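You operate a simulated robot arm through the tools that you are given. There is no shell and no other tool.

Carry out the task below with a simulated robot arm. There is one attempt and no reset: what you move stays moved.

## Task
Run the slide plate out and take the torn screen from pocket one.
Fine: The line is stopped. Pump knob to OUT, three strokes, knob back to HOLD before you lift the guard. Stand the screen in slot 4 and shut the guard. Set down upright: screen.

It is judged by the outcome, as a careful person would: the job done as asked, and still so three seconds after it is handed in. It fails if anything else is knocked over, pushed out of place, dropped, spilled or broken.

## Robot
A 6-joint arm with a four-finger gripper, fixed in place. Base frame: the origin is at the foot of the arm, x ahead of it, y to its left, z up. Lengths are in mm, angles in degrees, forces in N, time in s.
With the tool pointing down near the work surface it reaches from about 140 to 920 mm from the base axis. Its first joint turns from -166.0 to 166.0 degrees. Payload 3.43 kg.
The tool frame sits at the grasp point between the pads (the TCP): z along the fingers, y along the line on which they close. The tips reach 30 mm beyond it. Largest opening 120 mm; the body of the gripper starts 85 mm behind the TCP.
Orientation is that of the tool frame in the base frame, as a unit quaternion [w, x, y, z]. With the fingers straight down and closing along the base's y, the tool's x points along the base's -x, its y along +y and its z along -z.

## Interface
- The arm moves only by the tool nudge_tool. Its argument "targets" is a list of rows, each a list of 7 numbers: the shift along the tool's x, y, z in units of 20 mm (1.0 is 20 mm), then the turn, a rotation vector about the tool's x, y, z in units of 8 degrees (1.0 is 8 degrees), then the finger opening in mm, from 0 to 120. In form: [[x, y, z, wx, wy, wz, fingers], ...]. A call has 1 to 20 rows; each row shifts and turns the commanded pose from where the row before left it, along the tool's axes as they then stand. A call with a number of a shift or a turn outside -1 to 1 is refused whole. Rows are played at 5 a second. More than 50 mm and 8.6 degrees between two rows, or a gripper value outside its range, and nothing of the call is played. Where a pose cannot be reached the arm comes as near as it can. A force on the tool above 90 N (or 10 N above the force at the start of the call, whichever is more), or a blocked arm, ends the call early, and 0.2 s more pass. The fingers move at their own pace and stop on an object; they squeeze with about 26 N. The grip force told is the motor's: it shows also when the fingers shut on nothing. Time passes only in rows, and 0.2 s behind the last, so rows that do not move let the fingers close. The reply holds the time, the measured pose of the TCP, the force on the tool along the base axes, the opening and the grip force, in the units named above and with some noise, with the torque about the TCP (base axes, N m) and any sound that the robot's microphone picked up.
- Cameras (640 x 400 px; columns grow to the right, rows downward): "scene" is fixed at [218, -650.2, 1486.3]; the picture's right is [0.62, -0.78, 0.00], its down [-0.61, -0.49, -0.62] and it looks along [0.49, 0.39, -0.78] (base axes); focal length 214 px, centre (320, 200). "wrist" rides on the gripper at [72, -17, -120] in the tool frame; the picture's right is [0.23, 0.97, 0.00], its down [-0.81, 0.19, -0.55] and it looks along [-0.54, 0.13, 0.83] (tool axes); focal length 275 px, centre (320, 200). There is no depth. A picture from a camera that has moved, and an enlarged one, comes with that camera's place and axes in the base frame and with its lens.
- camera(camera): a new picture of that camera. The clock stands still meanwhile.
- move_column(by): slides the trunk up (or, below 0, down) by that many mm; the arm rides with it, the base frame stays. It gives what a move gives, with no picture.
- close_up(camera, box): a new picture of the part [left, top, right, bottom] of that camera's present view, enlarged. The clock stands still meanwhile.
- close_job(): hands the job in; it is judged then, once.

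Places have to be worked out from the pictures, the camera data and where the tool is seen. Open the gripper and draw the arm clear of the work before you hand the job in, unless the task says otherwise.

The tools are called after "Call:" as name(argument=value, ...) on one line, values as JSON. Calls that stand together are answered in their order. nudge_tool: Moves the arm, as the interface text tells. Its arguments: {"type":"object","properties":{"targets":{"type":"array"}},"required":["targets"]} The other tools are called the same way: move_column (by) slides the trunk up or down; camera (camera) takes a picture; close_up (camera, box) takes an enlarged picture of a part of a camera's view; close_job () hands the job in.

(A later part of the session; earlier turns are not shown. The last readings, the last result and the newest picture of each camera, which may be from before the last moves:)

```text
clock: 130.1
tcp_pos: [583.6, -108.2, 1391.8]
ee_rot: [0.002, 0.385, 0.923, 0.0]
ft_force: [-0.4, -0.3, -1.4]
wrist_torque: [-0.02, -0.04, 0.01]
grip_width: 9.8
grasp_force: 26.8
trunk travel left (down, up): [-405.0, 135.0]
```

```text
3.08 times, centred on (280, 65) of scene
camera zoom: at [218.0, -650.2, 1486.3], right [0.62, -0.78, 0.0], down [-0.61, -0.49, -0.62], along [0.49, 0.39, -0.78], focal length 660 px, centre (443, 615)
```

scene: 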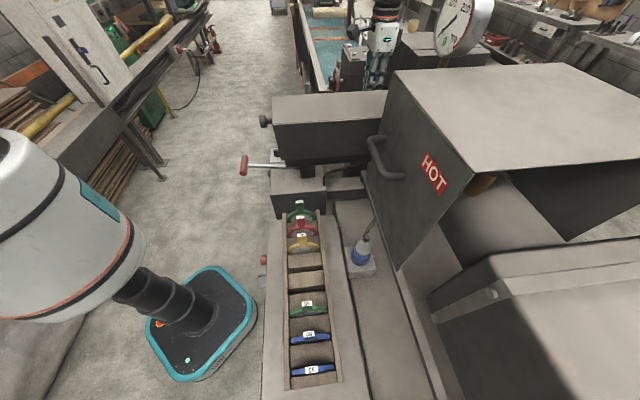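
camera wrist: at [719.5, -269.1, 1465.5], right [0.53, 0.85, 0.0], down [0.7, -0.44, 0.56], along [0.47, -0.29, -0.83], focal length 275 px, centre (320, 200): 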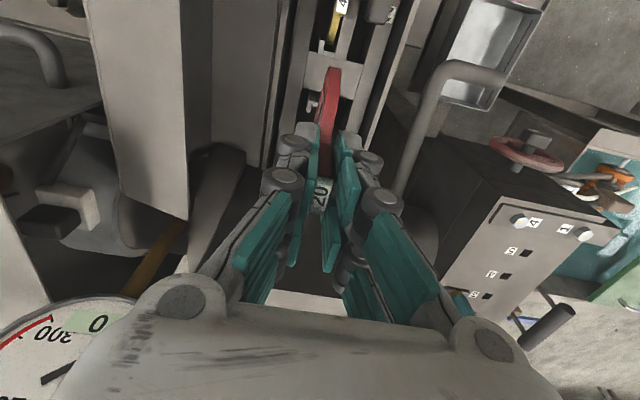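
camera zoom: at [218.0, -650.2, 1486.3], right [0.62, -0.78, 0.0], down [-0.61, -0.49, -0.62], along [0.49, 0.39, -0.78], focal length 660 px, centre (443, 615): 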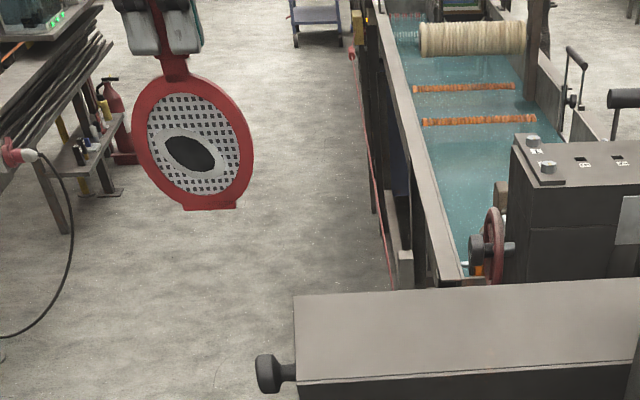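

The torn screen (visible hole) hangs upright with its flat foot at the bottom. I carry it across toward the rack, staying high and outside the open guard.

Call:
nudge_tool(targets=[[0, -1, 0, 0, 0, 0, 0], [0, -1, 0, 0, 0, 0, 0], [0, -1, 0, 0, 0, 0, 0], [0, -1, 0, 0, 0, 0, 0], [0, -1, 0, 0, 0, 0, 0], [0, -1, 0, 0, 0, 0, 0], [0, -1, 0, 0, 0, 0, 0], [0, -1, 0, 0, 0, 0, 0], [0, -1, 0, 0, 0, 0, 0], [0, -1, 0, 0, 0, 0, 0], [0, -1, 0, 0, 0, 0, 0], [0, -1, 0, 0, 0, 0, 0], [0, -1, 0, 0, 0, 0, 0], [0, -1, 0, 0, 0, 0, 0], [0, -1, 0, 0, 0, 0, 0], [0, -1, 0, 0, 0, 0, 0], [0, -1, 0, 0, 0, 0, 0], [0, -1, 0, 0, 0, 0, 0]])

Call:
camera(camera="wrist")

Call:
camera(camera="scene")

```text
clock: 133.9
tcp_pos: [328.8, -363.6, 1391.4]
ee_rot: [0.003, 0.384, 0.923, 0.0]
ft_force: [0.1, -1.1, -0.4]
wrist_torque: [0.01, -0.02, 0.01]
grip_width: 9.5
grasp_force: 25.4
trunk travel left (down, up): [-405.0, 135.0]
```

```text
taken
camera wrist: at [265.9, -323.8, 1511.1], right [0.53, 0.85, 0.0], down [0.7, -0.44, 0.56], along [0.47, -0.29, -0.83], focal length 275 px, centre (320, 200)
```

wrist: 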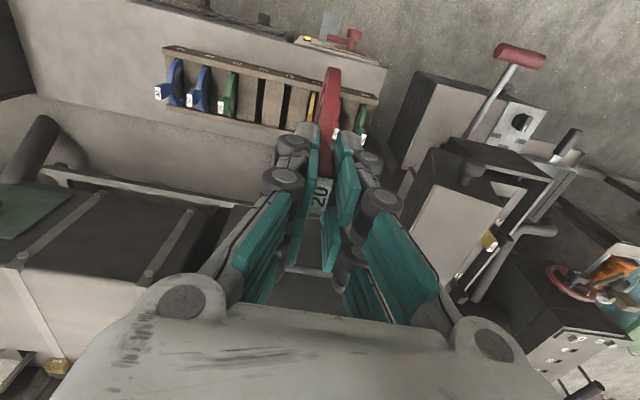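

```text
taken
```

scene: 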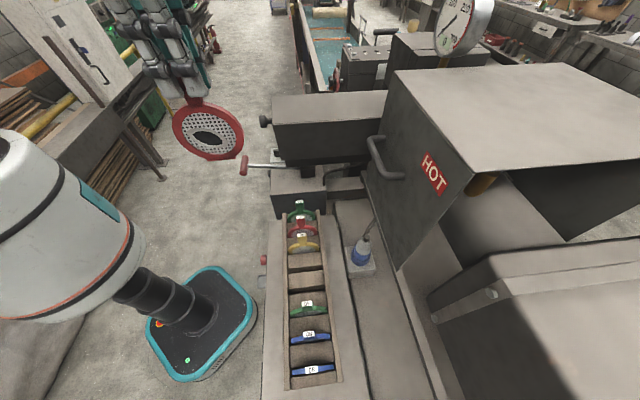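

Call:
close_up(camera="wrist", box=[150, 30, 390, 160])

Call:
close_up(camera="scene", box=[260, 190, 370, 330])

```text
2.67 times, centred on (270, 95) of wrist
camera zoom: at [265.9, -323.8, 1511.1], right [0.53, 0.85, 0.0], down [0.7, -0.44, 0.56], along [0.47, -0.29, -0.83], focal length 734 px, centre (453, 480)
```

zoom: 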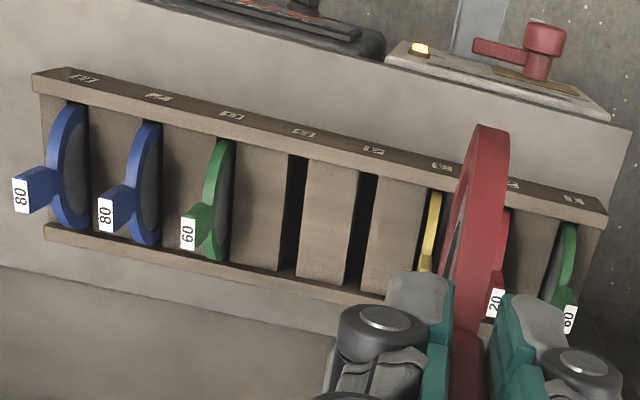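

```text
2.86 times, centred on (315, 260) of scene
camera zoom: at [218.0, -650.2, 1486.3], right [0.62, -0.78, 0.0], down [-0.61, -0.49, -0.62], along [0.49, 0.39, -0.78], focal length 613 px, centre (334, 29)
```

zoom: 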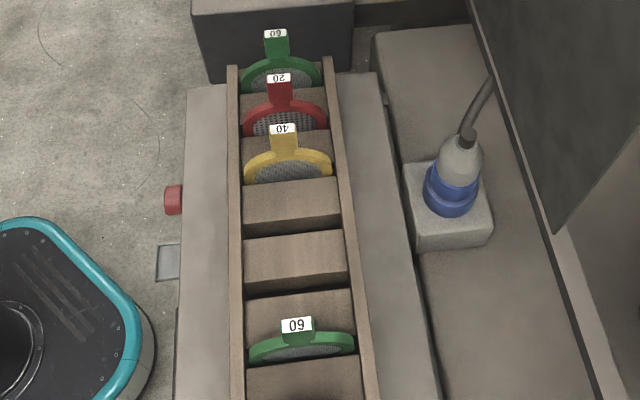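

The rack geometry fits: slot 4 at V ≈ -76.5, rack centre U ≈ -595, seated tab tops near z ≈ 990. I lower the trunk 250 mm (screen stays above the neighbours' tabs).

Call:
move_column(by=-250)

Call:
camera(camera="wrist")

```text
clock: 136.5
tcp_pos: [329.5, -363.1, 1142.3]
ee_rot: [0.003, 0.384, 0.923, 0.0]
ft_force: [-0.1, 0.0, -0.4]
wrist_torque: [-0.01, 0.01, 0.01]
grip_width: 9.6
grasp_force: 26.2
trunk travel left (down, up): [-155.0, 385.0]
```

```text
taken
camera wrist: at [266.4, -323.2, 1261.3], right [0.53, 0.85, 0.0], down [0.7, -0.44, 0.56], along [0.47, -0.29, -0.83], focal length 275 px, centre (320, 200)
```

wrist: 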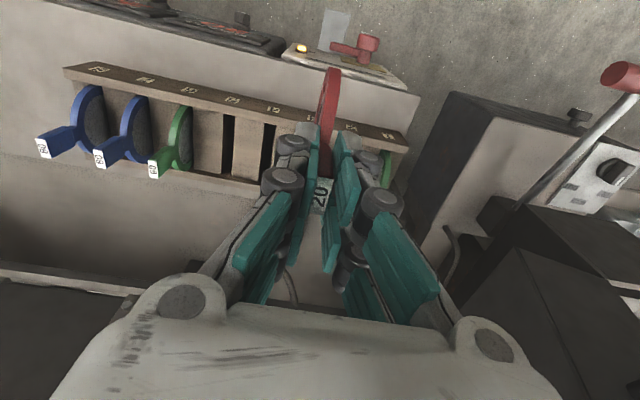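

Call:
close_up(camera="wrist", box=[60, 60, 300, 220])

Call:
close_up(camera="wrist", box=[200, 80, 330, 200])

```text
2.50 times, centred on (180, 140) of wrist
camera zoom: at [266.4, -323.2, 1261.3], right [0.53, 0.85, 0.0], down [0.7, -0.44, 0.56], along [0.47, -0.29, -0.83], focal length 688 px, centre (670, 350)
```

zoom: 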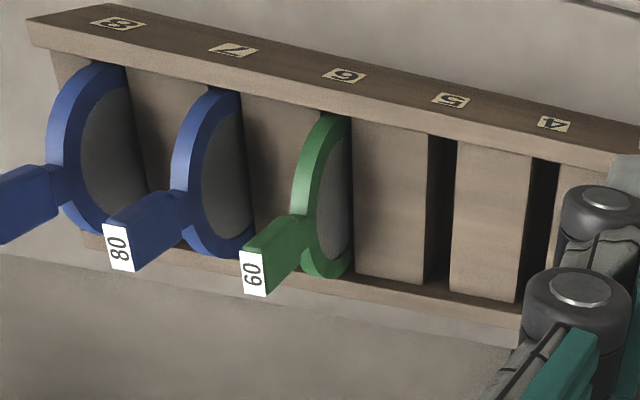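

```text
3.33 times, centred on (265, 140) of wrist
camera zoom: at [266.4, -323.2, 1261.3], right [0.53, 0.85, 0.0], down [0.7, -0.44, 0.56], along [0.47, -0.29, -0.83], focal length 918 px, centre (503, 400)
```

zoom: 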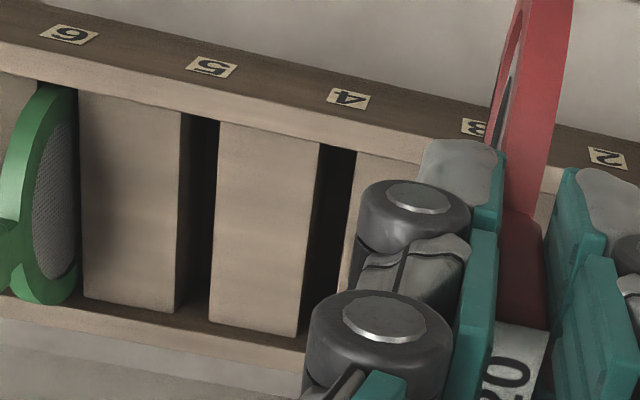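

Two-height triangulation gives slot 4's gap from V ≈ -83.7 to -69.7 (centre -76.8), rack centre U ≈ -594, seated tab top z ≈ 990. I move over slot 4, keeping the foot above the neighbours.

Call:
nudge_tool(targets=[[0, 0, -0.5, 0, 0, 0, 0], [-0.868, -0.442, 0, 0, 0, 0, 0], [-0.868, -0.442, 0, 0, 0, 0, 0], [-0.868, -0.442, 0, 0, 0, 0, 0], [-0.868, -0.442, 0, 0, 0, 0, 0], [-0.868, -0.442, 0, 0, 0, 0, 0], [-0.87, -0.44, 0, 0, 0, 0, 0], [0, 0, 0, 0, 0, 0, 0]])

Call:
camera(camera="wrist")

Call:
close_up(camera="scene", box=[250, 130, 380, 300])

```text
clock: 138.3
tcp_pos: [363.9, -476.1, 1153.1]
ee_rot: [0.003, 0.384, 0.923, 0.0]
ft_force: [0.3, -1.0, -1.2]
wrist_torque: [0.01, 0.04, -0.02]
grip_width: 9.5
grasp_force: 25.7
trunk travel left (down, up): [-155.0, 385.0]
```

```text
taken
camera wrist: at [302.0, -435.6, 1272.9], right [0.53, 0.85, 0.0], down [0.7, -0.44, 0.56], along [0.47, -0.29, -0.83], focal length 275 px, centre (320, 200)
```

wrist: 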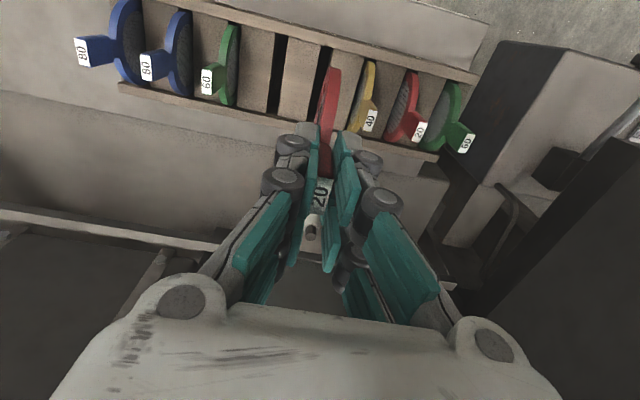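

```text
2.35 times, centred on (315, 215) of scene
camera zoom: at [218.0, -650.2, 1486.3], right [0.62, -0.78, 0.0], down [-0.61, -0.49, -0.62], along [0.49, 0.39, -0.78], focal length 505 px, centre (332, 165)
```

zoom: 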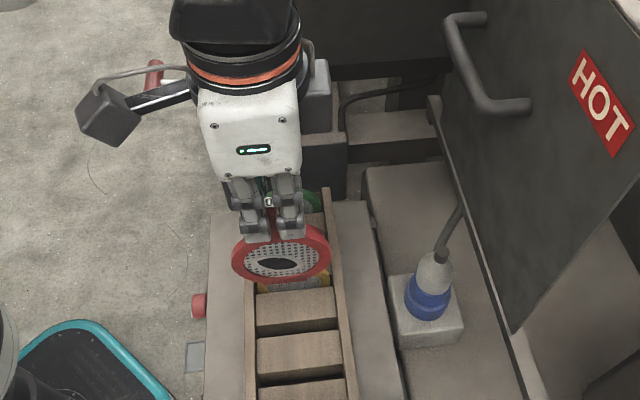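

TCP reads V ≈ -79, so I correct 2 mm and lower until the foot is just above the blocks.

Call:
nudge_tool(targets=[[0, 0.12, 0, 0, 0, 0, 0], [0, 0, 0.8, 0, 0, 0, 0], [0, 0, 0.8, 0, 0, 0, 0], [0, 0, 0.8, 0, 0, 0, 0], [0, 0, 0.8, 0, 0, 0, 0], [0, 0, 0.8, 0, 0, 0, 0], [0, 0, 0.8, 0, 0, 0, 0], [0, 0, 0, 0, 0, 0, 0]])

Call:
camera(camera="wrist")

Call:
close_up(camera="wrist", box=[200, 20, 440, 220])

Call:
close_up(camera="scene", box=[250, 170, 370, 300])

```text
clock: 140.1
tcp_pos: [367.1, -473.7, 1056.0]
ee_rot: [0.003, 0.384, 0.923, -0.002]
ft_force: [0.4, 1.0, -0.8]
wrist_torque: [0.04, -0.01, -0.01]
grip_width: 9.8
grasp_force: 25.8
trunk travel left (down, up): [-155.0, 385.0]
```

```text
taken
camera wrist: at [303.8, -434.2, 1175.0], right [0.53, 0.85, 0.0], down [0.7, -0.44, 0.56], along [0.47, -0.29, -0.83], focal length 275 px, centre (320, 200)
```

wrist: 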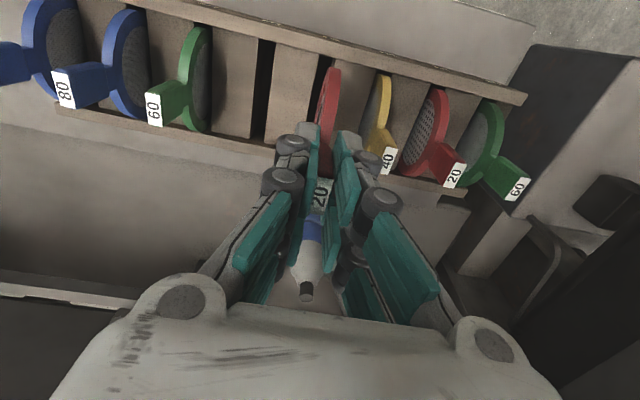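

```text
2.00 times, centred on (320, 120) of wrist
camera zoom: at [303.8, -434.2, 1175.0], right [0.53, 0.85, 0.0], down [0.7, -0.44, 0.56], along [0.47, -0.29, -0.83], focal length 551 px, centre (320, 360)
```

zoom: 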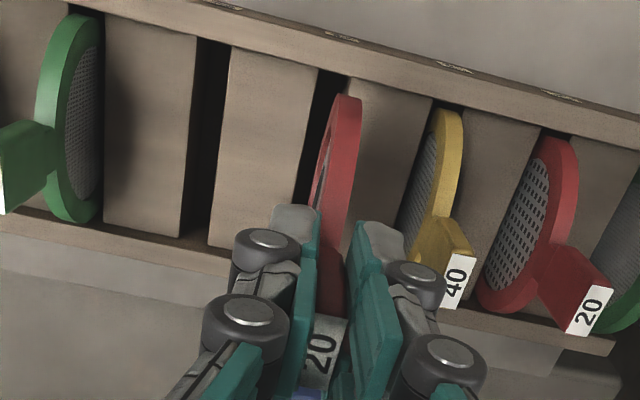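

```text
3.08 times, centred on (310, 235) of scene
camera zoom: at [218.0, -650.2, 1486.3], right [0.62, -0.78, 0.0], down [-0.61, -0.49, -0.62], along [0.49, 0.39, -0.78], focal length 660 px, centre (351, 92)
```

zoom: 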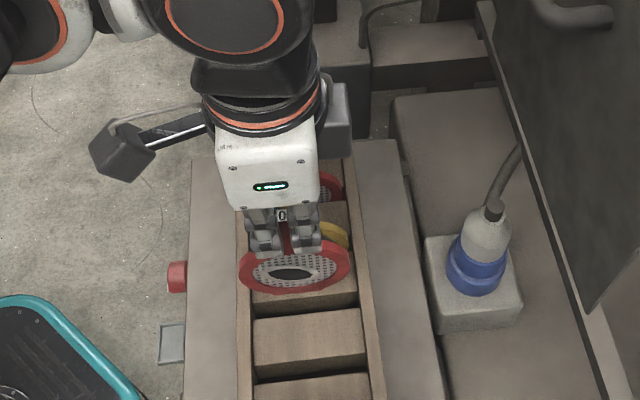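

The image shows slot 4's gap centre about 2.5 mm to the -v side of the ring (the yellow neighbour gives the same figure), so I shift that much, then lower gently into the slot watching the force.

Call:
nudge_tool(targets=[[-0.05, -0.12, 0, 0, 0, 0, 0], [0, 0, 0.5, 0, 0, 0, 0], [0, 0, 0.5, 0, 0, 0, 0], [0, 0, 0.4, 0, 0, 0, 0]])

Call:
close_up(camera="wrist", box=[200, 20, 440, 220])

```text
clock: 141.1
tcp_pos: [366.3, -474.6, 1028.6]
ee_rot: [0.003, 0.384, 0.923, 0.0]
ft_force: [-0.3, -0.2, 0.0]
wrist_torque: [0.0, -0.01, 0.04]
grip_width: 9.7
grasp_force: 25.8
trunk travel left (down, up): [-155.0, 385.0]
```

```text
2.00 times, centred on (320, 120) of wrist
camera zoom: at [304.3, -436.0, 1147.9], right [0.53, 0.85, 0.0], down [0.7, -0.44, 0.56], along [0.47, -0.29, -0.83], focal length 551 px, centre (320, 360)
```

zoom: 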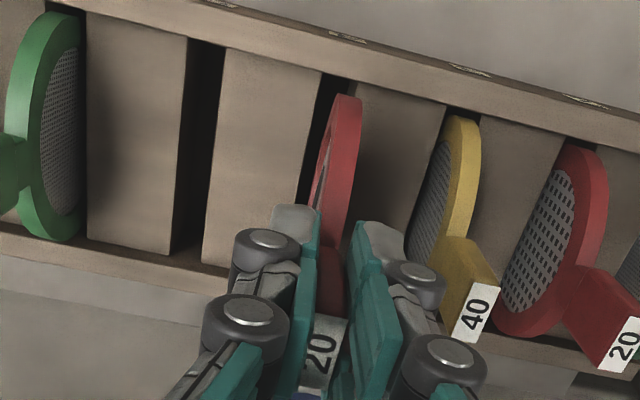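

The offset is down to about -1.5 mm. I shift 1 mm more and lower in small steps into the slot.

Call:
nudge_tool(targets=[[0, -0.06, 0, 0, 0, 0, 0], [0, 0, 0.3, 0, 0, 0, 0], [0, 0, 0.3, 0, 0, 0, 0]])

```text
clock: 141.9
tcp_pos: [366.0, -474.7, 1015.9]
ee_rot: [0.003, 0.385, 0.923, 0.0]
ft_force: [0.1, 0.2, -0.7]
wrist_torque: [0.02, -0.01, 0.03]
grip_width: 9.7
grasp_force: 25.2
trunk travel left (down, up): [-155.0, 385.0]
```

No contact while the foot is already below the block tops, so it is entering the slot. I continue.

Call:
nudge_tool(targets=[[0, 0, 0.3, 0, 0, 0, 0], [0, 0, 0.3, 0, 0, 0, 0]])

Call:
close_up(camera="wrist", box=[200, 20, 440, 220])

Call:
close_up(camera="scene", box=[250, 190, 370, 300])

```text
clock: 142.5
tcp_pos: [365.5, -476.1, 1004.2]
ee_rot: [0.003, 0.384, 0.923, 0.0]
ft_force: [-0.1, 0.2, -0.6]
wrist_torque: [-0.02, 0.0, 0.0]
grip_width: 9.7
grasp_force: 26.5
trunk travel left (down, up): [-155.0, 385.0]
```

```text
2.00 times, centred on (320, 120) of wrist
camera zoom: at [303.4, -436.7, 1123.5], right [0.53, 0.85, 0.0], down [0.7, -0.44, 0.56], along [0.47, -0.29, -0.83], focal length 551 px, centre (320, 360)
```

zoom: 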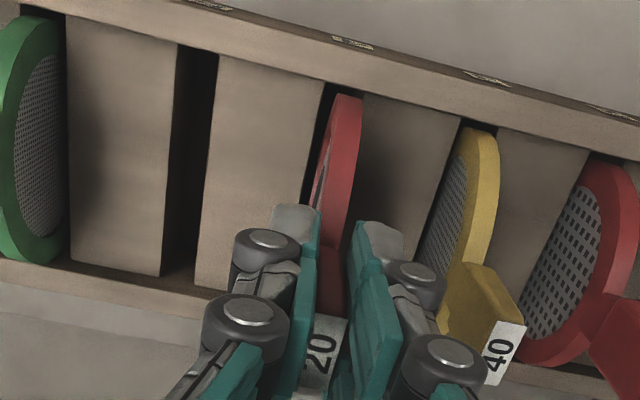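

```text
3.64 times, centred on (310, 245) of scene
camera zoom: at [218.0, -650.2, 1486.3], right [0.62, -0.78, 0.0], down [-0.61, -0.49, -0.62], along [0.49, 0.39, -0.78], focal length 780 px, centre (356, 36)
```

zoom: 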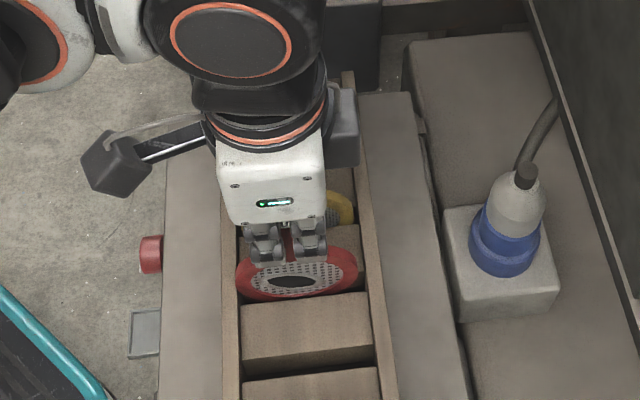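

The ring is entering slot 4 cleanly. I continue lowering in small steps until it seats.

Call:
nudge_tool(targets=[[0, 0, 0.3, 0, 0, 0, 0], [0, 0, 0.2, 0, 0, 0, 0]])

```text
clock: 143.1
tcp_pos: [366.3, -475.6, 994.3]
ee_rot: [0.002, 0.384, 0.923, 0.0]
ft_force: [0.3, 0.3, 0.0]
wrist_torque: [0.0, -0.05, 0.0]
grip_width: 9.6
grasp_force: 25.5
trunk travel left (down, up): [-155.0, 385.0]
```

Call:
nudge_tool(targets=[[0, 0, 0.15, 0, 0, 0, 0], [0, 0, 0.1, 0, 0, 0, 0]])

```text
clock: 143.7
tcp_pos: [365.6, -474.6, 989.4]
ee_rot: [0.002, 0.384, 0.923, -0.001]
ft_force: [1.2, -0.2, -0.9]
wrist_torque: [-0.06, -0.05, 0.02]
grip_width: 9.8
grasp_force: 25.9
trunk travel left (down, up): [-155.0, 385.0]
```

Call:
nudge_tool(targets=[[0, 0, 0.1, 0, 0, 0, 0], [0, 0, 0.1, 0, 0, 0, 0]])

```text
clock: 144.3
tcp_pos: [366.8, -476.1, 985.7]
ee_rot: [0.003, 0.384, 0.923, 0.0]
ft_force: [3.1, -4.1, 1.0]
wrist_torque: [-0.3, -0.28, 0.02]
grip_width: 9.5
grasp_force: 25.5
trunk travel left (down, up): [-155.0, 385.0]
```

A slight push toward -u shows up, so I ease 1.5 mm that way and continue down gently.

Call:
nudge_tool(targets=[[-0.08, 0, 0, 0, 0, 0, 0], [0, 0, 0.1, 0, 0, 0, 0]])

```text
clock: 144.9
tcp_pos: [365.3, -476.9, 983.4]
ee_rot: [0.003, 0.385, 0.923, 0.0]
ft_force: [-0.4, 0.4, -0.6]
wrist_torque: [0.0, 0.0, 0.01]
grip_width: 9.4
grasp_force: 25.6
trunk travel left (down, up): [-155.0, 385.0]
```

Call:
nudge_tool(targets=[[0, 0, 0.1, 0, 0, 0, 0], [0, 0, 0.1, 0, 0, 0, 0]])

Call:
close_up(camera="wrist", box=[200, 60, 440, 240])

Call:
close_up(camera="scene", box=[250, 190, 370, 300])

```text
clock: 145.5
tcp_pos: [365.8, -476.5, 980.7]
ee_rot: [0.003, 0.384, 0.923, 0.0]
ft_force: [2.4, -1.6, 25.6]
wrist_torque: [-0.09, -0.09, 0.02]
grip_width: 9.7
grasp_force: 25.9
trunk travel left (down, up): [-155.0, 385.0]
```

```text
2.22 times, centred on (320, 150) of wrist
camera zoom: at [303.7, -436.7, 1100.0], right [0.53, 0.85, 0.0], down [0.7, -0.44, 0.56], along [0.47, -0.3, -0.83], focal length 612 px, centre (320, 311)
```

zoom: 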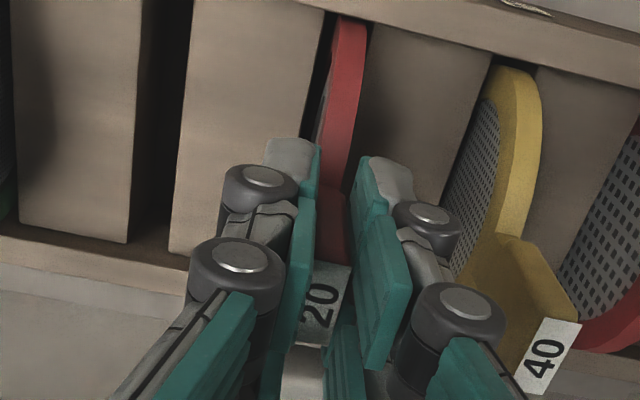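

```text
3.64 times, centred on (310, 245) of scene
camera zoom: at [218.0, -650.2, 1486.3], right [0.62, -0.78, 0.0], down [-0.61, -0.49, -0.62], along [0.49, 0.39, -0.78], focal length 780 px, centre (356, 36)
```

zoom: 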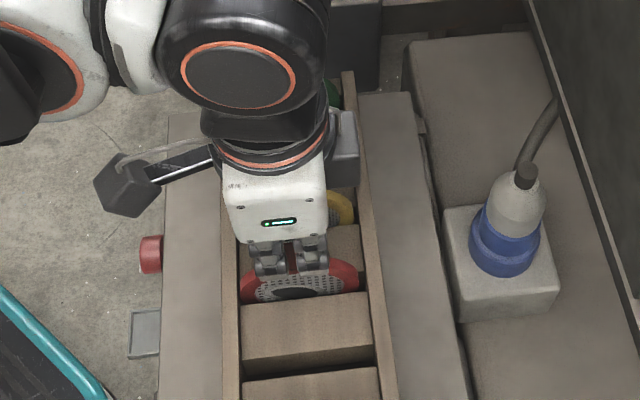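

25 N upward at z ≈ 981 — the screen is seated in slot 4. I relieve the pressure and open just enough to let go.

Call:
nudge_tool(targets=[[0, 0, -0.07, 0, 0, 0, 0], [0, 0, 0, 0, 0, 0, 10], [0, 0, 0, 0, 0, 0, 14], [0, 0, 0, 0, 0, 0, 20], [0, 0, 0, 0, 0, 0, 26], [0, 0, 0, 0, 0, 0, 26]])

Call:
close_up(camera="wrist", box=[200, 60, 440, 240])

```text
clock: 146.9
tcp_pos: [367.0, -477.5, 980.7]
ee_rot: [0.002, 0.384, 0.923, -0.001]
ft_force: [-0.6, 0.5, -0.5]
wrist_torque: [0.03, 0.02, 0.0]
grip_width: 26.2
grasp_force: 0.2
trunk travel left (down, up): [-155.0, 385.0]
```

```text
2.22 times, centred on (320, 150) of wrist
camera zoom: at [304.4, -437.9, 1099.9], right [0.53, 0.85, 0.0], down [0.7, -0.44, 0.56], along [0.47, -0.29, -0.83], focal length 612 px, centre (320, 311)
```

zoom: 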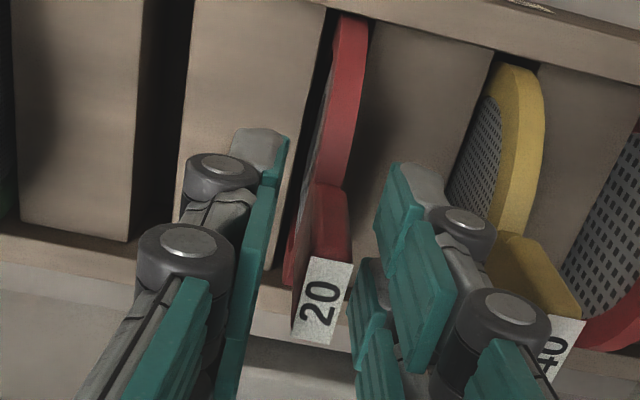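

The screen stands by itself between the open fingers. I rise straight up, slowly at first.

Call:
nudge_tool(targets=[[0, 0, -0.4, 0, 0, 0, 26], [0, 0, -0.4, 0, 0, 0, 26], [0, 0, -0.5, 0, 0, 0, 26], [0, 0, -0.8, 0, 0, 0, 26], [0, 0, -1, 0, 0, 0, 26], [0, 0, -1, 0, 0, 0, 26], [0, 0, -1, 0, 0, 0, 26], [0, 0, -1, 0, 0, 0, 26], [0, 0, -1, 0, 0, 0, 26], [0, 0, -1, 0, 0, 0, 26]])

Call:
camera(camera="wrist")

Call:
close_up(camera="scene", box=[250, 190, 370, 300])

```text
clock: 149.1
tcp_pos: [366.5, -477.8, 1142.2]
ee_rot: [0.002, 0.384, 0.923, -0.001]
ft_force: [-0.1, -0.2, -1.1]
wrist_torque: [-0.01, 0.02, 0.02]
grip_width: 26.1
grasp_force: 0.1
trunk travel left (down, up): [-155.0, 385.0]
```

```text
taken
camera wrist: at [303.3, -437.4, 1262.2], right [0.53, 0.85, 0.0], down [0.7, -0.44, 0.56], along [0.47, -0.29, -0.83], focal length 275 px, centre (320, 200)
```

wrist: 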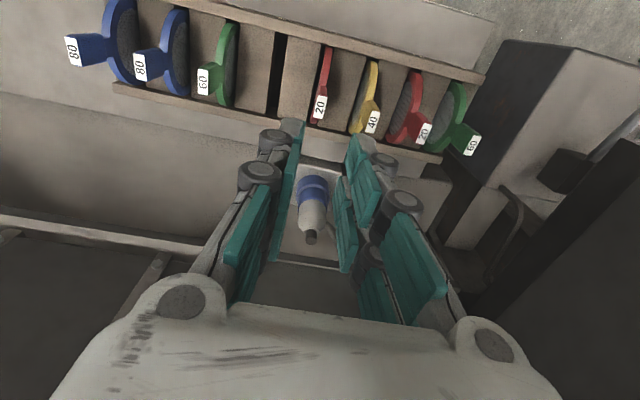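

```text
3.64 times, centred on (310, 245) of scene
camera zoom: at [218.0, -650.2, 1486.3], right [0.62, -0.78, 0.0], down [-0.61, -0.49, -0.62], along [0.49, 0.39, -0.78], focal length 780 px, centre (356, 36)
```

zoom: 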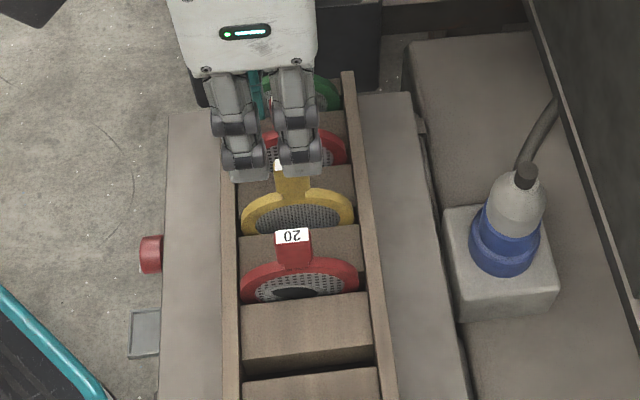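

The red screen stands upright in slot 4. Now to shut the guard: I rise, move out past the guard's end, and come back to its knob from the +u side (the reverse of how I left it).

Call:
nudge_tool(targets=[[0.3, 0, -1, 0, 0, 0, 40], [0.3, 0, -1, 0, 0, 0, 60], [0.3, 0, -1, 0, 0, 0, 80], [0.9, 0, -1, 0, 0, 0, 80], [0.9, 0, -1, 0, 0, 0, 80], [0.9, 0, -1, 0, 0, 0, 80], [0.9, 0, -1, 0, 0, 0, 80], [0.9, 0, -1, 0, 0, 0, 80], [0.9, 0, -1, 0, 0, 0, 80], [0.9, 0, 0, 0, 0, 0, 80], [0.9, 0, 0, 0, 0, 0, 80]])

Call:
nudge_tool(targets=[[0, 0.96, 0, 0, 0, 0, 80], [0, 0.96, 0, 0, 0, 0, 80], [0, 0.96, 0, 0, 0, 0, 80], [0, 0.96, 0, 0, 0, 0, 80], [0, 0.96, 0, 0, 0, 0, 80], [0, 0.96, 0, 0, 0, 0, 80], [0, 0.96, 0, 0, 0, 0, 80], [0, 0.96, 0, 0, 0, 0, 80], [0, 0.96, 0, 0, 0, 0, 80], [0, 0.96, 0, 0, 0, 0, 80], [0, 0.96, 0, 0, 0, 0, 80], [0, 0.96, 0, 0, 0, 0, 80], [0, 0.96, 0, 0, 0, 0, 80], [0, 0.96, 0, 0, 0, 0, 80]])

Call:
camera(camera="wrist")

```text
clock: 151.5
tcp_pos: [253.2, -360.8, 1322.8]
ee_rot: [0.002, 0.384, 0.924, -0.001]
ft_force: [-0.3, 0.7, 1.3]
wrist_torque: [0.01, -0.03, 0.03]
grip_width: 79.9
grasp_force: 0.1
trunk travel left (down, up): [-155.0, 385.0]
```

```text
clock: 154.5
tcp_pos: [442.7, -171.7, 1321.4]
ee_rot: [0.003, 0.385, 0.923, 0.0]
ft_force: [-0.6, 0.2, -0.1]
wrist_torque: [0.01, -0.03, 0.01]
grip_width: 80.0
grasp_force: 0.0
trunk travel left (down, up): [-155.0, 385.0]
```

```text
taken
camera wrist: at [379.5, -131.7, 1441.1], right [0.53, 0.85, 0.0], down [0.7, -0.44, 0.56], along [0.47, -0.29, -0.83], focal length 275 px, centre (320, 200)
```

wrist: 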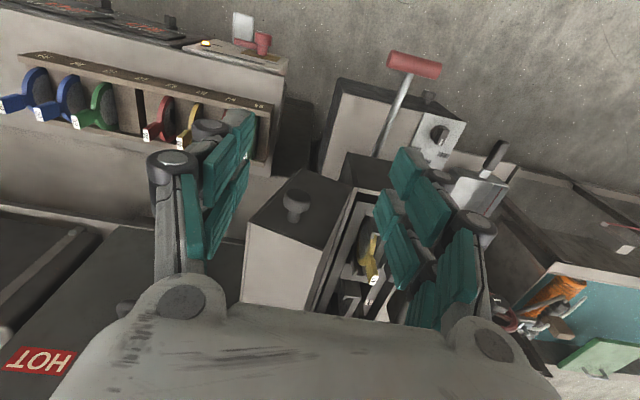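

The knob projects to U ≈ -526, V ≈ 187, z ≈ 1205, as when I left it. I lower to its height and approach along -u.

Call:
nudge_tool(targets=[[0, -0.2, 0.9, 0, 0, 0, 80], [0, 0, 0.98, 0, 0, 0, 80], [0, 0, 0.98, 0, 0, 0, 80], [0, 0, 0.98, 0, 0, 0, 80], [0, 0, 0.98, 0, 0, 0, 80], [0, 0, 0.98, 0, 0, 0, 80], [-0.9, 0, 0, 0, 0, 0, 80], [-0.9, 0, 0, 0, 0, 0, 80]])

Call:
camera(camera="wrist")

```text
clock: 156.3
tcp_pos: [465.5, -200.9, 1206.5]
ee_rot: [0.003, 0.384, 0.923, 0.001]
ft_force: [0.0, -0.5, 0.7]
wrist_torque: [0.02, -0.01, 0.0]
grip_width: 79.9
grasp_force: 0.2
trunk travel left (down, up): [-155.0, 385.0]
```

```text
taken
camera wrist: at [402.7, -161.8, 1325.9], right [0.53, 0.85, 0.0], down [0.7, -0.44, 0.56], along [0.47, -0.29, -0.83], focal length 275 px, centre (320, 200)
```

wrist: 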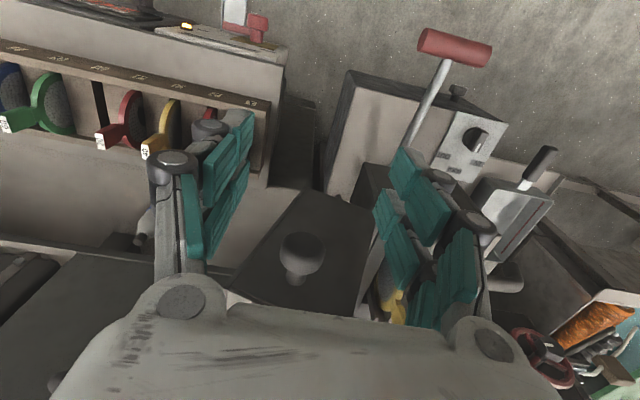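

Call:
nudge_tool(targets=[[-0.9, 0, 0, 0, 0, 0, 80], [-0.9, -0.03, 0, 0, 0, 0, 80], [-0.85, 0, 0, 0, 0, 0, 80]])

Call:
close_up(camera="wrist", box=[210, 80, 430, 300])

```text
clock: 157.1
tcp_pos: [502.6, -240.7, 1207.4]
ee_rot: [0.003, 0.385, 0.923, 0.0]
ft_force: [0.5, -0.2, 0.0]
wrist_torque: [0.02, 0.0, -0.01]
grip_width: 80.0
grasp_force: 0.1
trunk travel left (down, up): [-155.0, 385.0]
```

```text
1.82 times, centred on (320, 190) of wrist
camera zoom: at [440.8, -200.0, 1326.0], right [0.53, 0.85, 0.0], down [0.7, -0.44, 0.56], along [0.47, -0.29, -0.83], focal length 500 px, centre (320, 218)
```

zoom: 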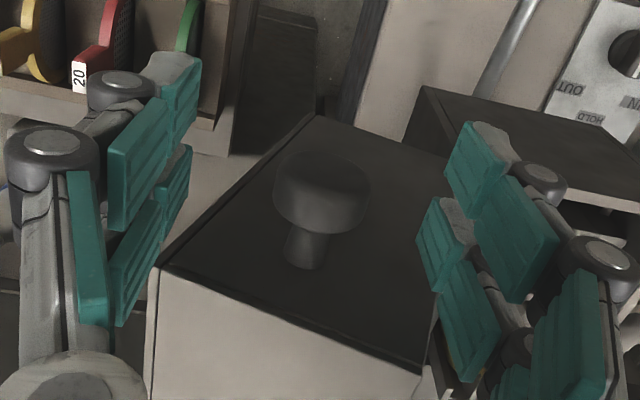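

The knob head is between the pads. I close on it.

Call:
nudge_tool(targets=[[0.08, 0, 0, 0, 0, 0, 60], [0, 0, 0, 0, 0, 0, 36], [0, 0, 0, 0, 0, 0, 20], [0, 0, 0, 0, 0, 0, 15], [0, 0, 0, 0, 0, 0, 15]])

```text
clock: 158.3
tcp_pos: [503.5, -236.4, 1206.4]
ee_rot: [0.003, 0.384, 0.923, 0.0]
ft_force: [10.3, 8.5, 4.0]
wrist_torque: [0.25, -0.19, 0.22]
grip_width: 28.5
grasp_force: 45.3
trunk travel left (down, up): [-155.0, 385.0]
```

The knob is gripped (28.5 mm). I swing the guard back along the same arc, a few steps at a time.

Call:
nudge_tool(targets=[[0, 0.55, -0.28, 0, 0, 0, 15], [0, 0.555, -0.26, 0, 0, 0, 15], [0, 0.575, -0.215, 0, 0, 0, 15]])

```text
clock: 159.1
tcp_pos: [523.5, -217.3, 1222.6]
ee_rot: [0.004, 0.385, 0.923, 0.0]
ft_force: [-8.1, -20.5, 27.2]
wrist_torque: [-0.71, 0.01, -0.35]
grip_width: 28.5
grasp_force: 45.0
trunk travel left (down, up): [-155.0, 385.0]
```

Call:
nudge_tool(targets=[[0, -0.05, -0.1, 0, 0, 0, 15]])

```text
clock: 159.5
tcp_pos: [524.2, -216.6, 1221.6]
ee_rot: [0.003, 0.385, 0.923, 0.0]
ft_force: [-3.7, -13.0, 9.1]
wrist_torque: [-0.94, -0.27, -0.3]
grip_width: 28.8
grasp_force: 45.1
trunk travel left (down, up): [-155.0, 385.0]
```

Call:
nudge_tool(targets=[[0, 0.58, -0.2, 0, 0, 0, 15], [0, 0.6, -0.13, 0, 0, 0, 15], [0, 0.61, -0.07, 0, 0, 0, 15]])

```text
clock: 160.3
tcp_pos: [550.2, -190.4, 1231.3]
ee_rot: [0.004, 0.385, 0.923, 0.001]
ft_force: [-0.9, -5.6, -1.3]
wrist_torque: [-0.29, 0.19, -0.06]
grip_width: 28.1
grasp_force: 45.3
trunk travel left (down, up): [-155.0, 385.0]
```

Call:
nudge_tool(targets=[[0, 0.61, 0.0, 0, 0, 0, 15], [0, 0.61, 0.05, 0, 0, 0, 15], [0, 0.6, 0.12, 0, 0, 0, 15]])

```text
clock: 161.1
tcp_pos: [576.2, -163.4, 1228.3]
ee_rot: [0.003, 0.384, 0.923, 0.0]
ft_force: [1.9, -4.0, -0.4]
wrist_torque: [-0.26, 0.16, -0.04]
grip_width: 28.1
grasp_force: 44.8
trunk travel left (down, up): [-155.0, 385.0]
```

Call:
nudge_tool(targets=[[0, 0.6, 0.15, 0, 0, 0, 15], [0, 0.585, 0.2, 0, 0, 0, 15], [0, 0.57, 0.25, 0, 0, 0, 15]])

```text
clock: 161.9
tcp_pos: [601.4, -137.8, 1217.4]
ee_rot: [0.003, 0.384, 0.923, 0.001]
ft_force: [-0.2, 1.1, -2.9]
wrist_torque: [0.24, 0.24, 0.09]
grip_width: 28.1
grasp_force: 44.9
trunk travel left (down, up): [-155.0, 385.0]
```

Call:
nudge_tool(targets=[[0, 0.54, 0.32, 0, 0, 0, 15], [0, 0.51, 0.37, 0, 0, 0, 15], [0, 0.48, 0.41, 0, 0, 0, 15]])

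```text
clock: 162.7
tcp_pos: [621.9, -116.0, 1194.7]
ee_rot: [0.003, 0.385, 0.923, -0.001]
ft_force: [-4.3, 4.8, -2.2]
wrist_torque: [0.07, 0.56, 0.02]
grip_width: 28.4
grasp_force: 44.5
trunk travel left (down, up): [-155.0, 385.0]
```

Call:
nudge_tool(targets=[[0, 0.44, 0.43, 0, 0, 0, 15], [0, 0.4, 0.465, 0, 0, 0, 15], [0, 0.355, 0.5, 0, 0, 0, 15]])

```text
clock: 163.5
tcp_pos: [638.2, -100.0, 1166.4]
ee_rot: [0.003, 0.385, 0.923, -0.001]
ft_force: [-5.3, 0.6, -6.7]
wrist_torque: [-0.05, 0.48, -0.12]
grip_width: 28.9
grasp_force: 45.1
trunk travel left (down, up): [-155.0, 385.0]
```

Call:
nudge_tool(targets=[[0, 0.3, 0.5, 0, 0, 0, 15], [0, 0.26, 0.5, 0, 0, 0, 15]])

```text
clock: 164.1
tcp_pos: [647.0, -93.4, 1145.6]
ee_rot: [0.003, 0.384, 0.923, 0.0]
ft_force: [-10.2, -2.9, -8.5]
wrist_torque: [-0.09, 0.48, -0.14]
grip_width: 28.6
grasp_force: 44.9
trunk travel left (down, up): [-155.0, 385.0]
```

Call:
nudge_tool(targets=[[0, 0.1, 0.3, 0, 0, 0, 15], [0, 0.05, 0.2, 0, 0, 0, 15]])

```text
clock: 164.7
tcp_pos: [648.9, -90.0, 1136.6]
ee_rot: [0.003, 0.384, 0.923, 0.0]
ft_force: [-6.2, 1.4, -6.6]
wrist_torque: [-0.03, 0.4, 0.02]
grip_width: 28.9
grasp_force: 45.4
trunk travel left (down, up): [-155.0, 385.0]
```

Call:
nudge_tool(targets=[[0, 0, 0.1, 0, 0, 0, 15], [0, 0, 0.1, 0, 0, 0, 15]])

Call:
close_up(camera="scene", box=[240, 60, 400, 180])

```text
clock: 165.3
tcp_pos: [650.3, -90.1, 1132.1]
ee_rot: [0.003, 0.384, 0.923, 0.0]
ft_force: [-2.6, 3.3, -7.7]
wrist_torque: [-0.3, -0.25, 0.0]
grip_width: 29.8
grasp_force: 44.9
trunk travel left (down, up): [-155.0, 385.0]
```

```text
3.33 times, centred on (320, 120) of scene
camera zoom: at [218.0, -650.2, 1486.3], right [0.62, -0.78, 0.0], down [-0.61, -0.49, -0.62], along [0.49, 0.39, -0.78], focal length 715 px, centre (320, 467)
```

zoom: 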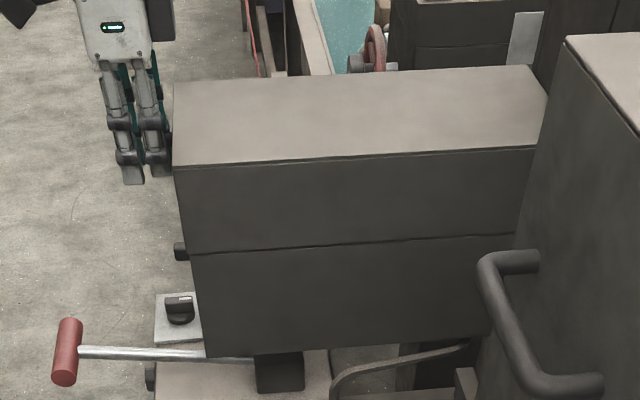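

Call:
nudge_tool(targets=[[0, 0, 0.1, 0, 0, 0, 15], [0, 0, 0.1, 0, 0, 0, 15]])

```text
clock: 165.9
tcp_pos: [649.8, -90.0, 1127.6]
ee_rot: [0.003, 0.385, 0.923, 0.0]
ft_force: [-0.9, -0.4, -6.9]
wrist_torque: [0.01, 0.09, 0.0]
grip_width: 27.9
grasp_force: 45.5
trunk travel left (down, up): [-155.0, 385.0]
```

The tool is now lower than where the knob first was, so I check the guard's seam and the knob from the cameras.

Call:
camera(camera="wrist")

Call:
close_up(camera="wrist", box=[210, 80, 430, 300])

Call:
close_up(camera="scene", box=[262, 75, 402, 175])

```text
taken
camera wrist: at [586.4, -50.7, 1247.1], right [0.53, 0.85, 0.0], down [0.7, -0.44, 0.56], along [0.47, -0.29, -0.83], focal length 275 px, centre (320, 200)
```

wrist: 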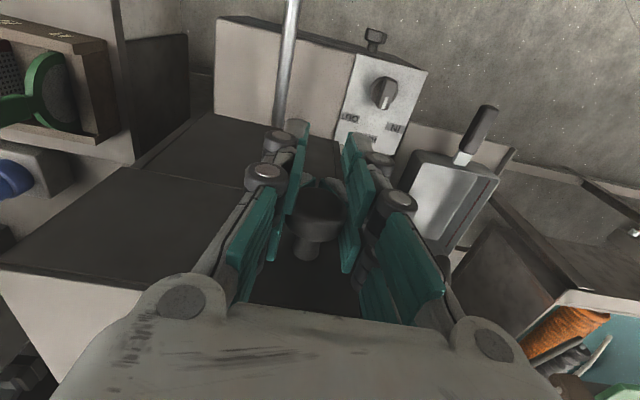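

```text
1.82 times, centred on (320, 190) of wrist
camera zoom: at [586.4, -50.7, 1247.1], right [0.53, 0.85, 0.0], down [0.7, -0.44, 0.56], along [0.47, -0.29, -0.83], focal length 500 px, centre (320, 218)
```

zoom: 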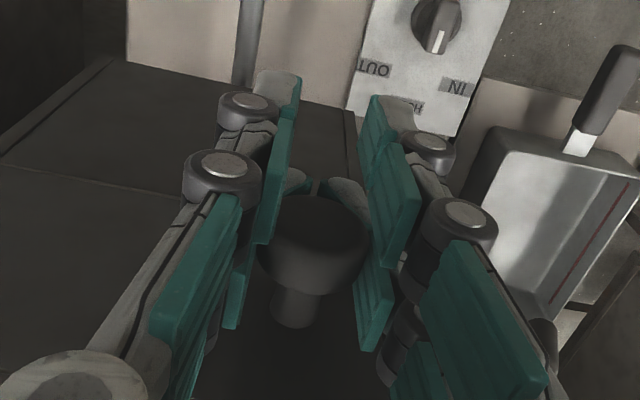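

```text
4.00 times, centred on (332, 125) of scene
camera zoom: at [218.0, -650.2, 1486.3], right [0.62, -0.78, 0.0], down [-0.61, -0.49, -0.62], along [0.49, 0.39, -0.78], focal length 858 px, centre (272, 500)
```

zoom: 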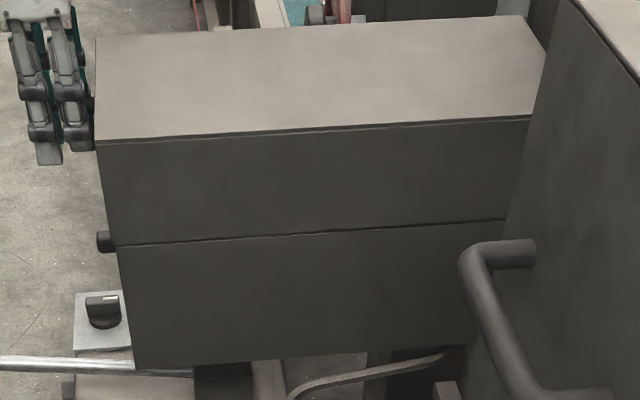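

The guard matches its original closed outline and the knob is back at its old place (the fingers just slid down on it). I release the knob and rise.

Call:
nudge_tool(targets=[[0, 0, 0, 0, 0, 0, 35], [0, 0, 0, 0, 0, 0, 60], [0, 0, 0, 0, 0, 0, 80], [0, 0, 0, 0, 0, 0, 80], [0.05, 0, -0.5, 0, 0, 0, 80], [0.05, 0, -1, 0, 0, 0, 80], [0.1, 0, -1, 0, 0, 0, 80], [0.3, 0, -1, 0, 0, 0, 80], [0.5, 0, -1, 0, 0, 0, 80], [0.5, 0, -1, 0, 0, 0, 80]])

Call:
camera(camera="wrist")

Call:
close_up(camera="scene", box=[262, 75, 402, 175])

```text
clock: 168.1
tcp_pos: [627.0, -69.9, 1239.4]
ee_rot: [0.003, 0.385, 0.923, 0.0]
ft_force: [-0.1, 0.6, -0.3]
wrist_torque: [0.0, -0.02, 0.0]
grip_width: 80.0
grasp_force: 0.0
trunk travel left (down, up): [-155.0, 385.0]
```

```text
taken
camera wrist: at [563.9, -29.9, 1358.7], right [0.53, 0.85, 0.0], down [0.7, -0.44, 0.56], along [0.47, -0.29, -0.83], focal length 275 px, centre (320, 200)
```

wrist: 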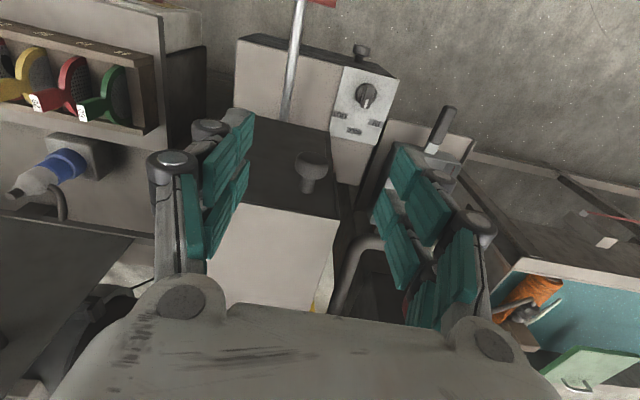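

```text
4.00 times, centred on (332, 125) of scene
camera zoom: at [218.0, -650.2, 1486.3], right [0.62, -0.78, 0.0], down [-0.61, -0.49, -0.62], along [0.49, 0.39, -0.78], focal length 858 px, centre (272, 500)
```

zoom: 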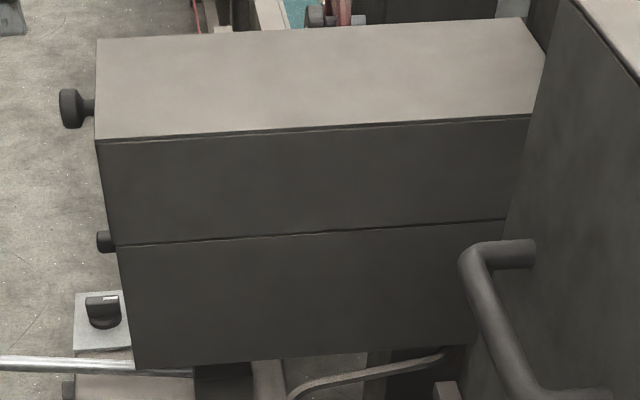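

The guard looks exactly as it did shut. I back away outward and check the seam from the end, plus the knob, rack and lever.

Call:
nudge_tool(targets=[[0.9, -0.27, 0, 0, 0, 0, 120], [0.9, -0.27, 0, 0, 0, 0, 120], [0.9, -0.27, 0, 0, 0, 0, 120], [0.9, -0.27, 0.5, 0, 0, 0, 120], [0.9, -0.27, 0.8, 0, 0, 0, 120], [0.9, -0.27, 0.8, 0, 0, 0, 120], [0.9, -0.27, 0.8, 0, 0, 0, 120], [0.9, -0.27, 0.8, 0, 0, 0, 120], [0, 0, 0.8, 0, -1, 0, 120], [0, 0, 0, 0, -1, 0, 120], [0, 0, 0, 0, -1, 0, 120], [0, 0, 0, 0, -1, 0, 120]])

Call:
camera(camera="wrist")

Call:
close_up(camera="wrist", box=[190, 140, 400, 320])

Call:
camera(camera="scene")

```text
clock: 170.7
tcp_pos: [496.9, 1.1, 1147.9]
ee_rot: [0.258, 0.37, 0.886, -0.107]
ft_force: [-0.5, 0.8, -1.1]
wrist_torque: [0.03, 0.02, 0.02]
grip_width: 120.1
grasp_force: 0.0
trunk travel left (down, up): [-155.0, 385.0]
```

```text
taken
camera wrist: at [395.9, 79.3, 1210.5], right [0.55, 0.82, -0.12], down [0.41, -0.14, 0.9], along [0.73, -0.55, -0.41], focal length 275 px, centre (320, 200)
```

wrist: 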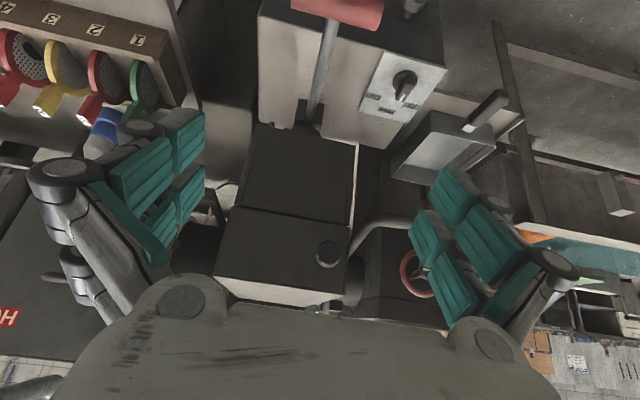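

```text
2.22 times, centred on (295, 230) of wrist
camera zoom: at [395.9, 79.3, 1210.5], right [0.55, 0.82, -0.12], down [0.41, -0.14, 0.9], along [0.73, -0.55, -0.41], focal length 612 px, centre (376, 133)
```

zoom: 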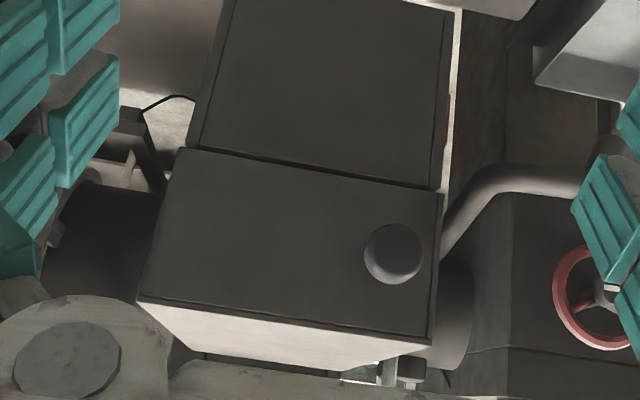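

```text
taken
```

scene: 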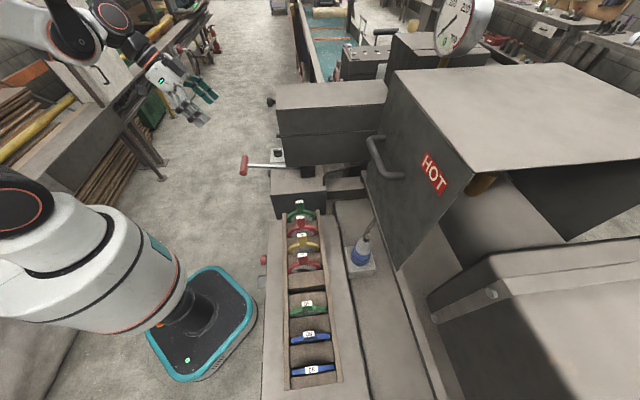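

Everything looks right: guard shut with an even seam, knob at HOLD, red screen in slot 4. I take a last close look at the rack and knob while drawing the arm clear.

Call:
nudge_tool(targets=[[0, 0, 0, 0, 1, 0, 120], [0, 0, 0, 0, 1, 0, 120], [0, 0, 0, 0, 1, 0, 120], [0, 0, 0, 0, 1, 0, 120], [0.7, 0, -1, 0, 0, 0, 120], [0.7, 0, -1, 0, 0, 0, 120], [0.7, 0, -1, 0, 0, 0, 120], [0.7, 0, -1, 0, 0, 0, 120], [0.7, 0, -1, 0, 0, 0, 120], [0.7, 0, -1, 0, 0, 0, 120], [0.7, 0, -1, 0, 0, 0, 120], [0.7, 0, -1, 0, 0, 0, 120]])

Call:
close_up(camera="scene", box=[255, 180, 365, 310])

Call:
close_up(camera="scene", box=[225, 75, 395, 215])

Call:
camera(camera="wrist")

```text
clock: 173.3
tcp_pos: [415.5, 83.1, 1308.3]
ee_rot: [0.003, 0.385, 0.923, 0.0]
ft_force: [-0.4, 0.2, -0.4]
wrist_torque: [-0.02, 0.0, 0.0]
grip_width: 120.0
grasp_force: 0.2
trunk travel left (down, up): [-155.0, 385.0]
```

```text
3.08 times, centred on (310, 245) of scene
camera zoom: at [218.0, -650.2, 1486.3], right [0.62, -0.78, 0.0], down [-0.61, -0.49, -0.62], along [0.49, 0.39, -0.78], focal length 660 px, centre (351, 62)
```

zoom: 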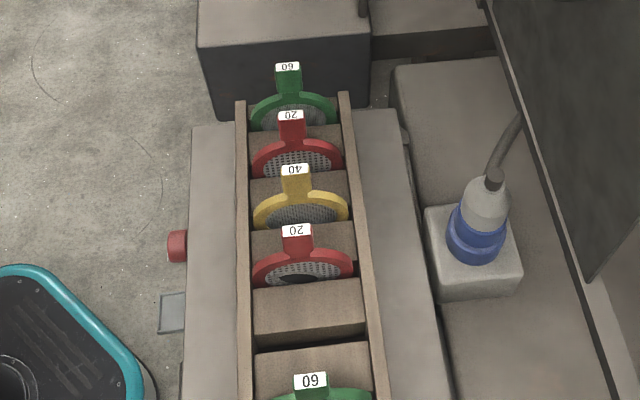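

```text
2.86 times, centred on (310, 145) of scene
camera zoom: at [218.0, -650.2, 1486.3], right [0.62, -0.78, 0.0], down [-0.61, -0.49, -0.62], along [0.49, 0.39, -0.78], focal length 613 px, centre (349, 357)
```

zoom: 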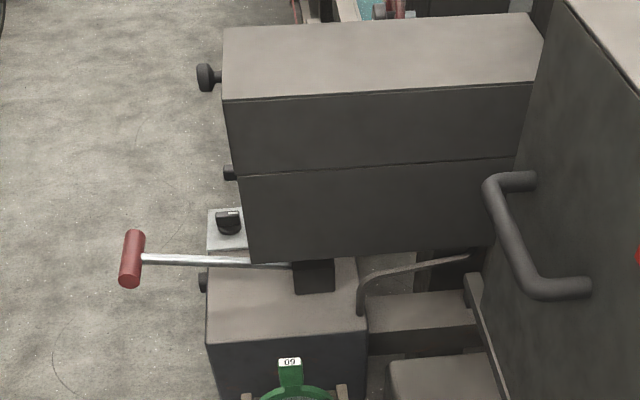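

```text
taken
camera wrist: at [353.3, 122.8, 1427.7], right [0.53, 0.85, 0.0], down [0.7, -0.44, 0.56], along [0.47, -0.29, -0.83], focal length 275 px, centre (320, 200)
```

wrist: 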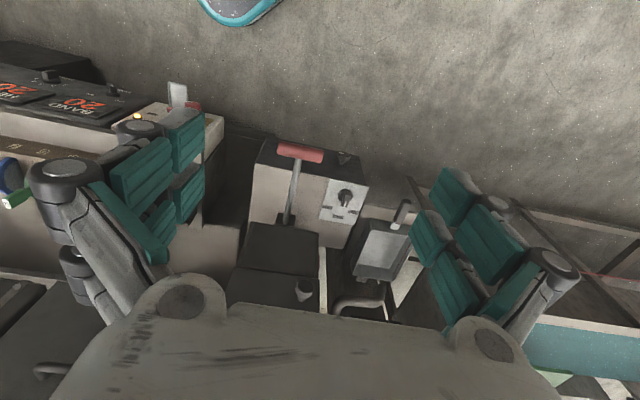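

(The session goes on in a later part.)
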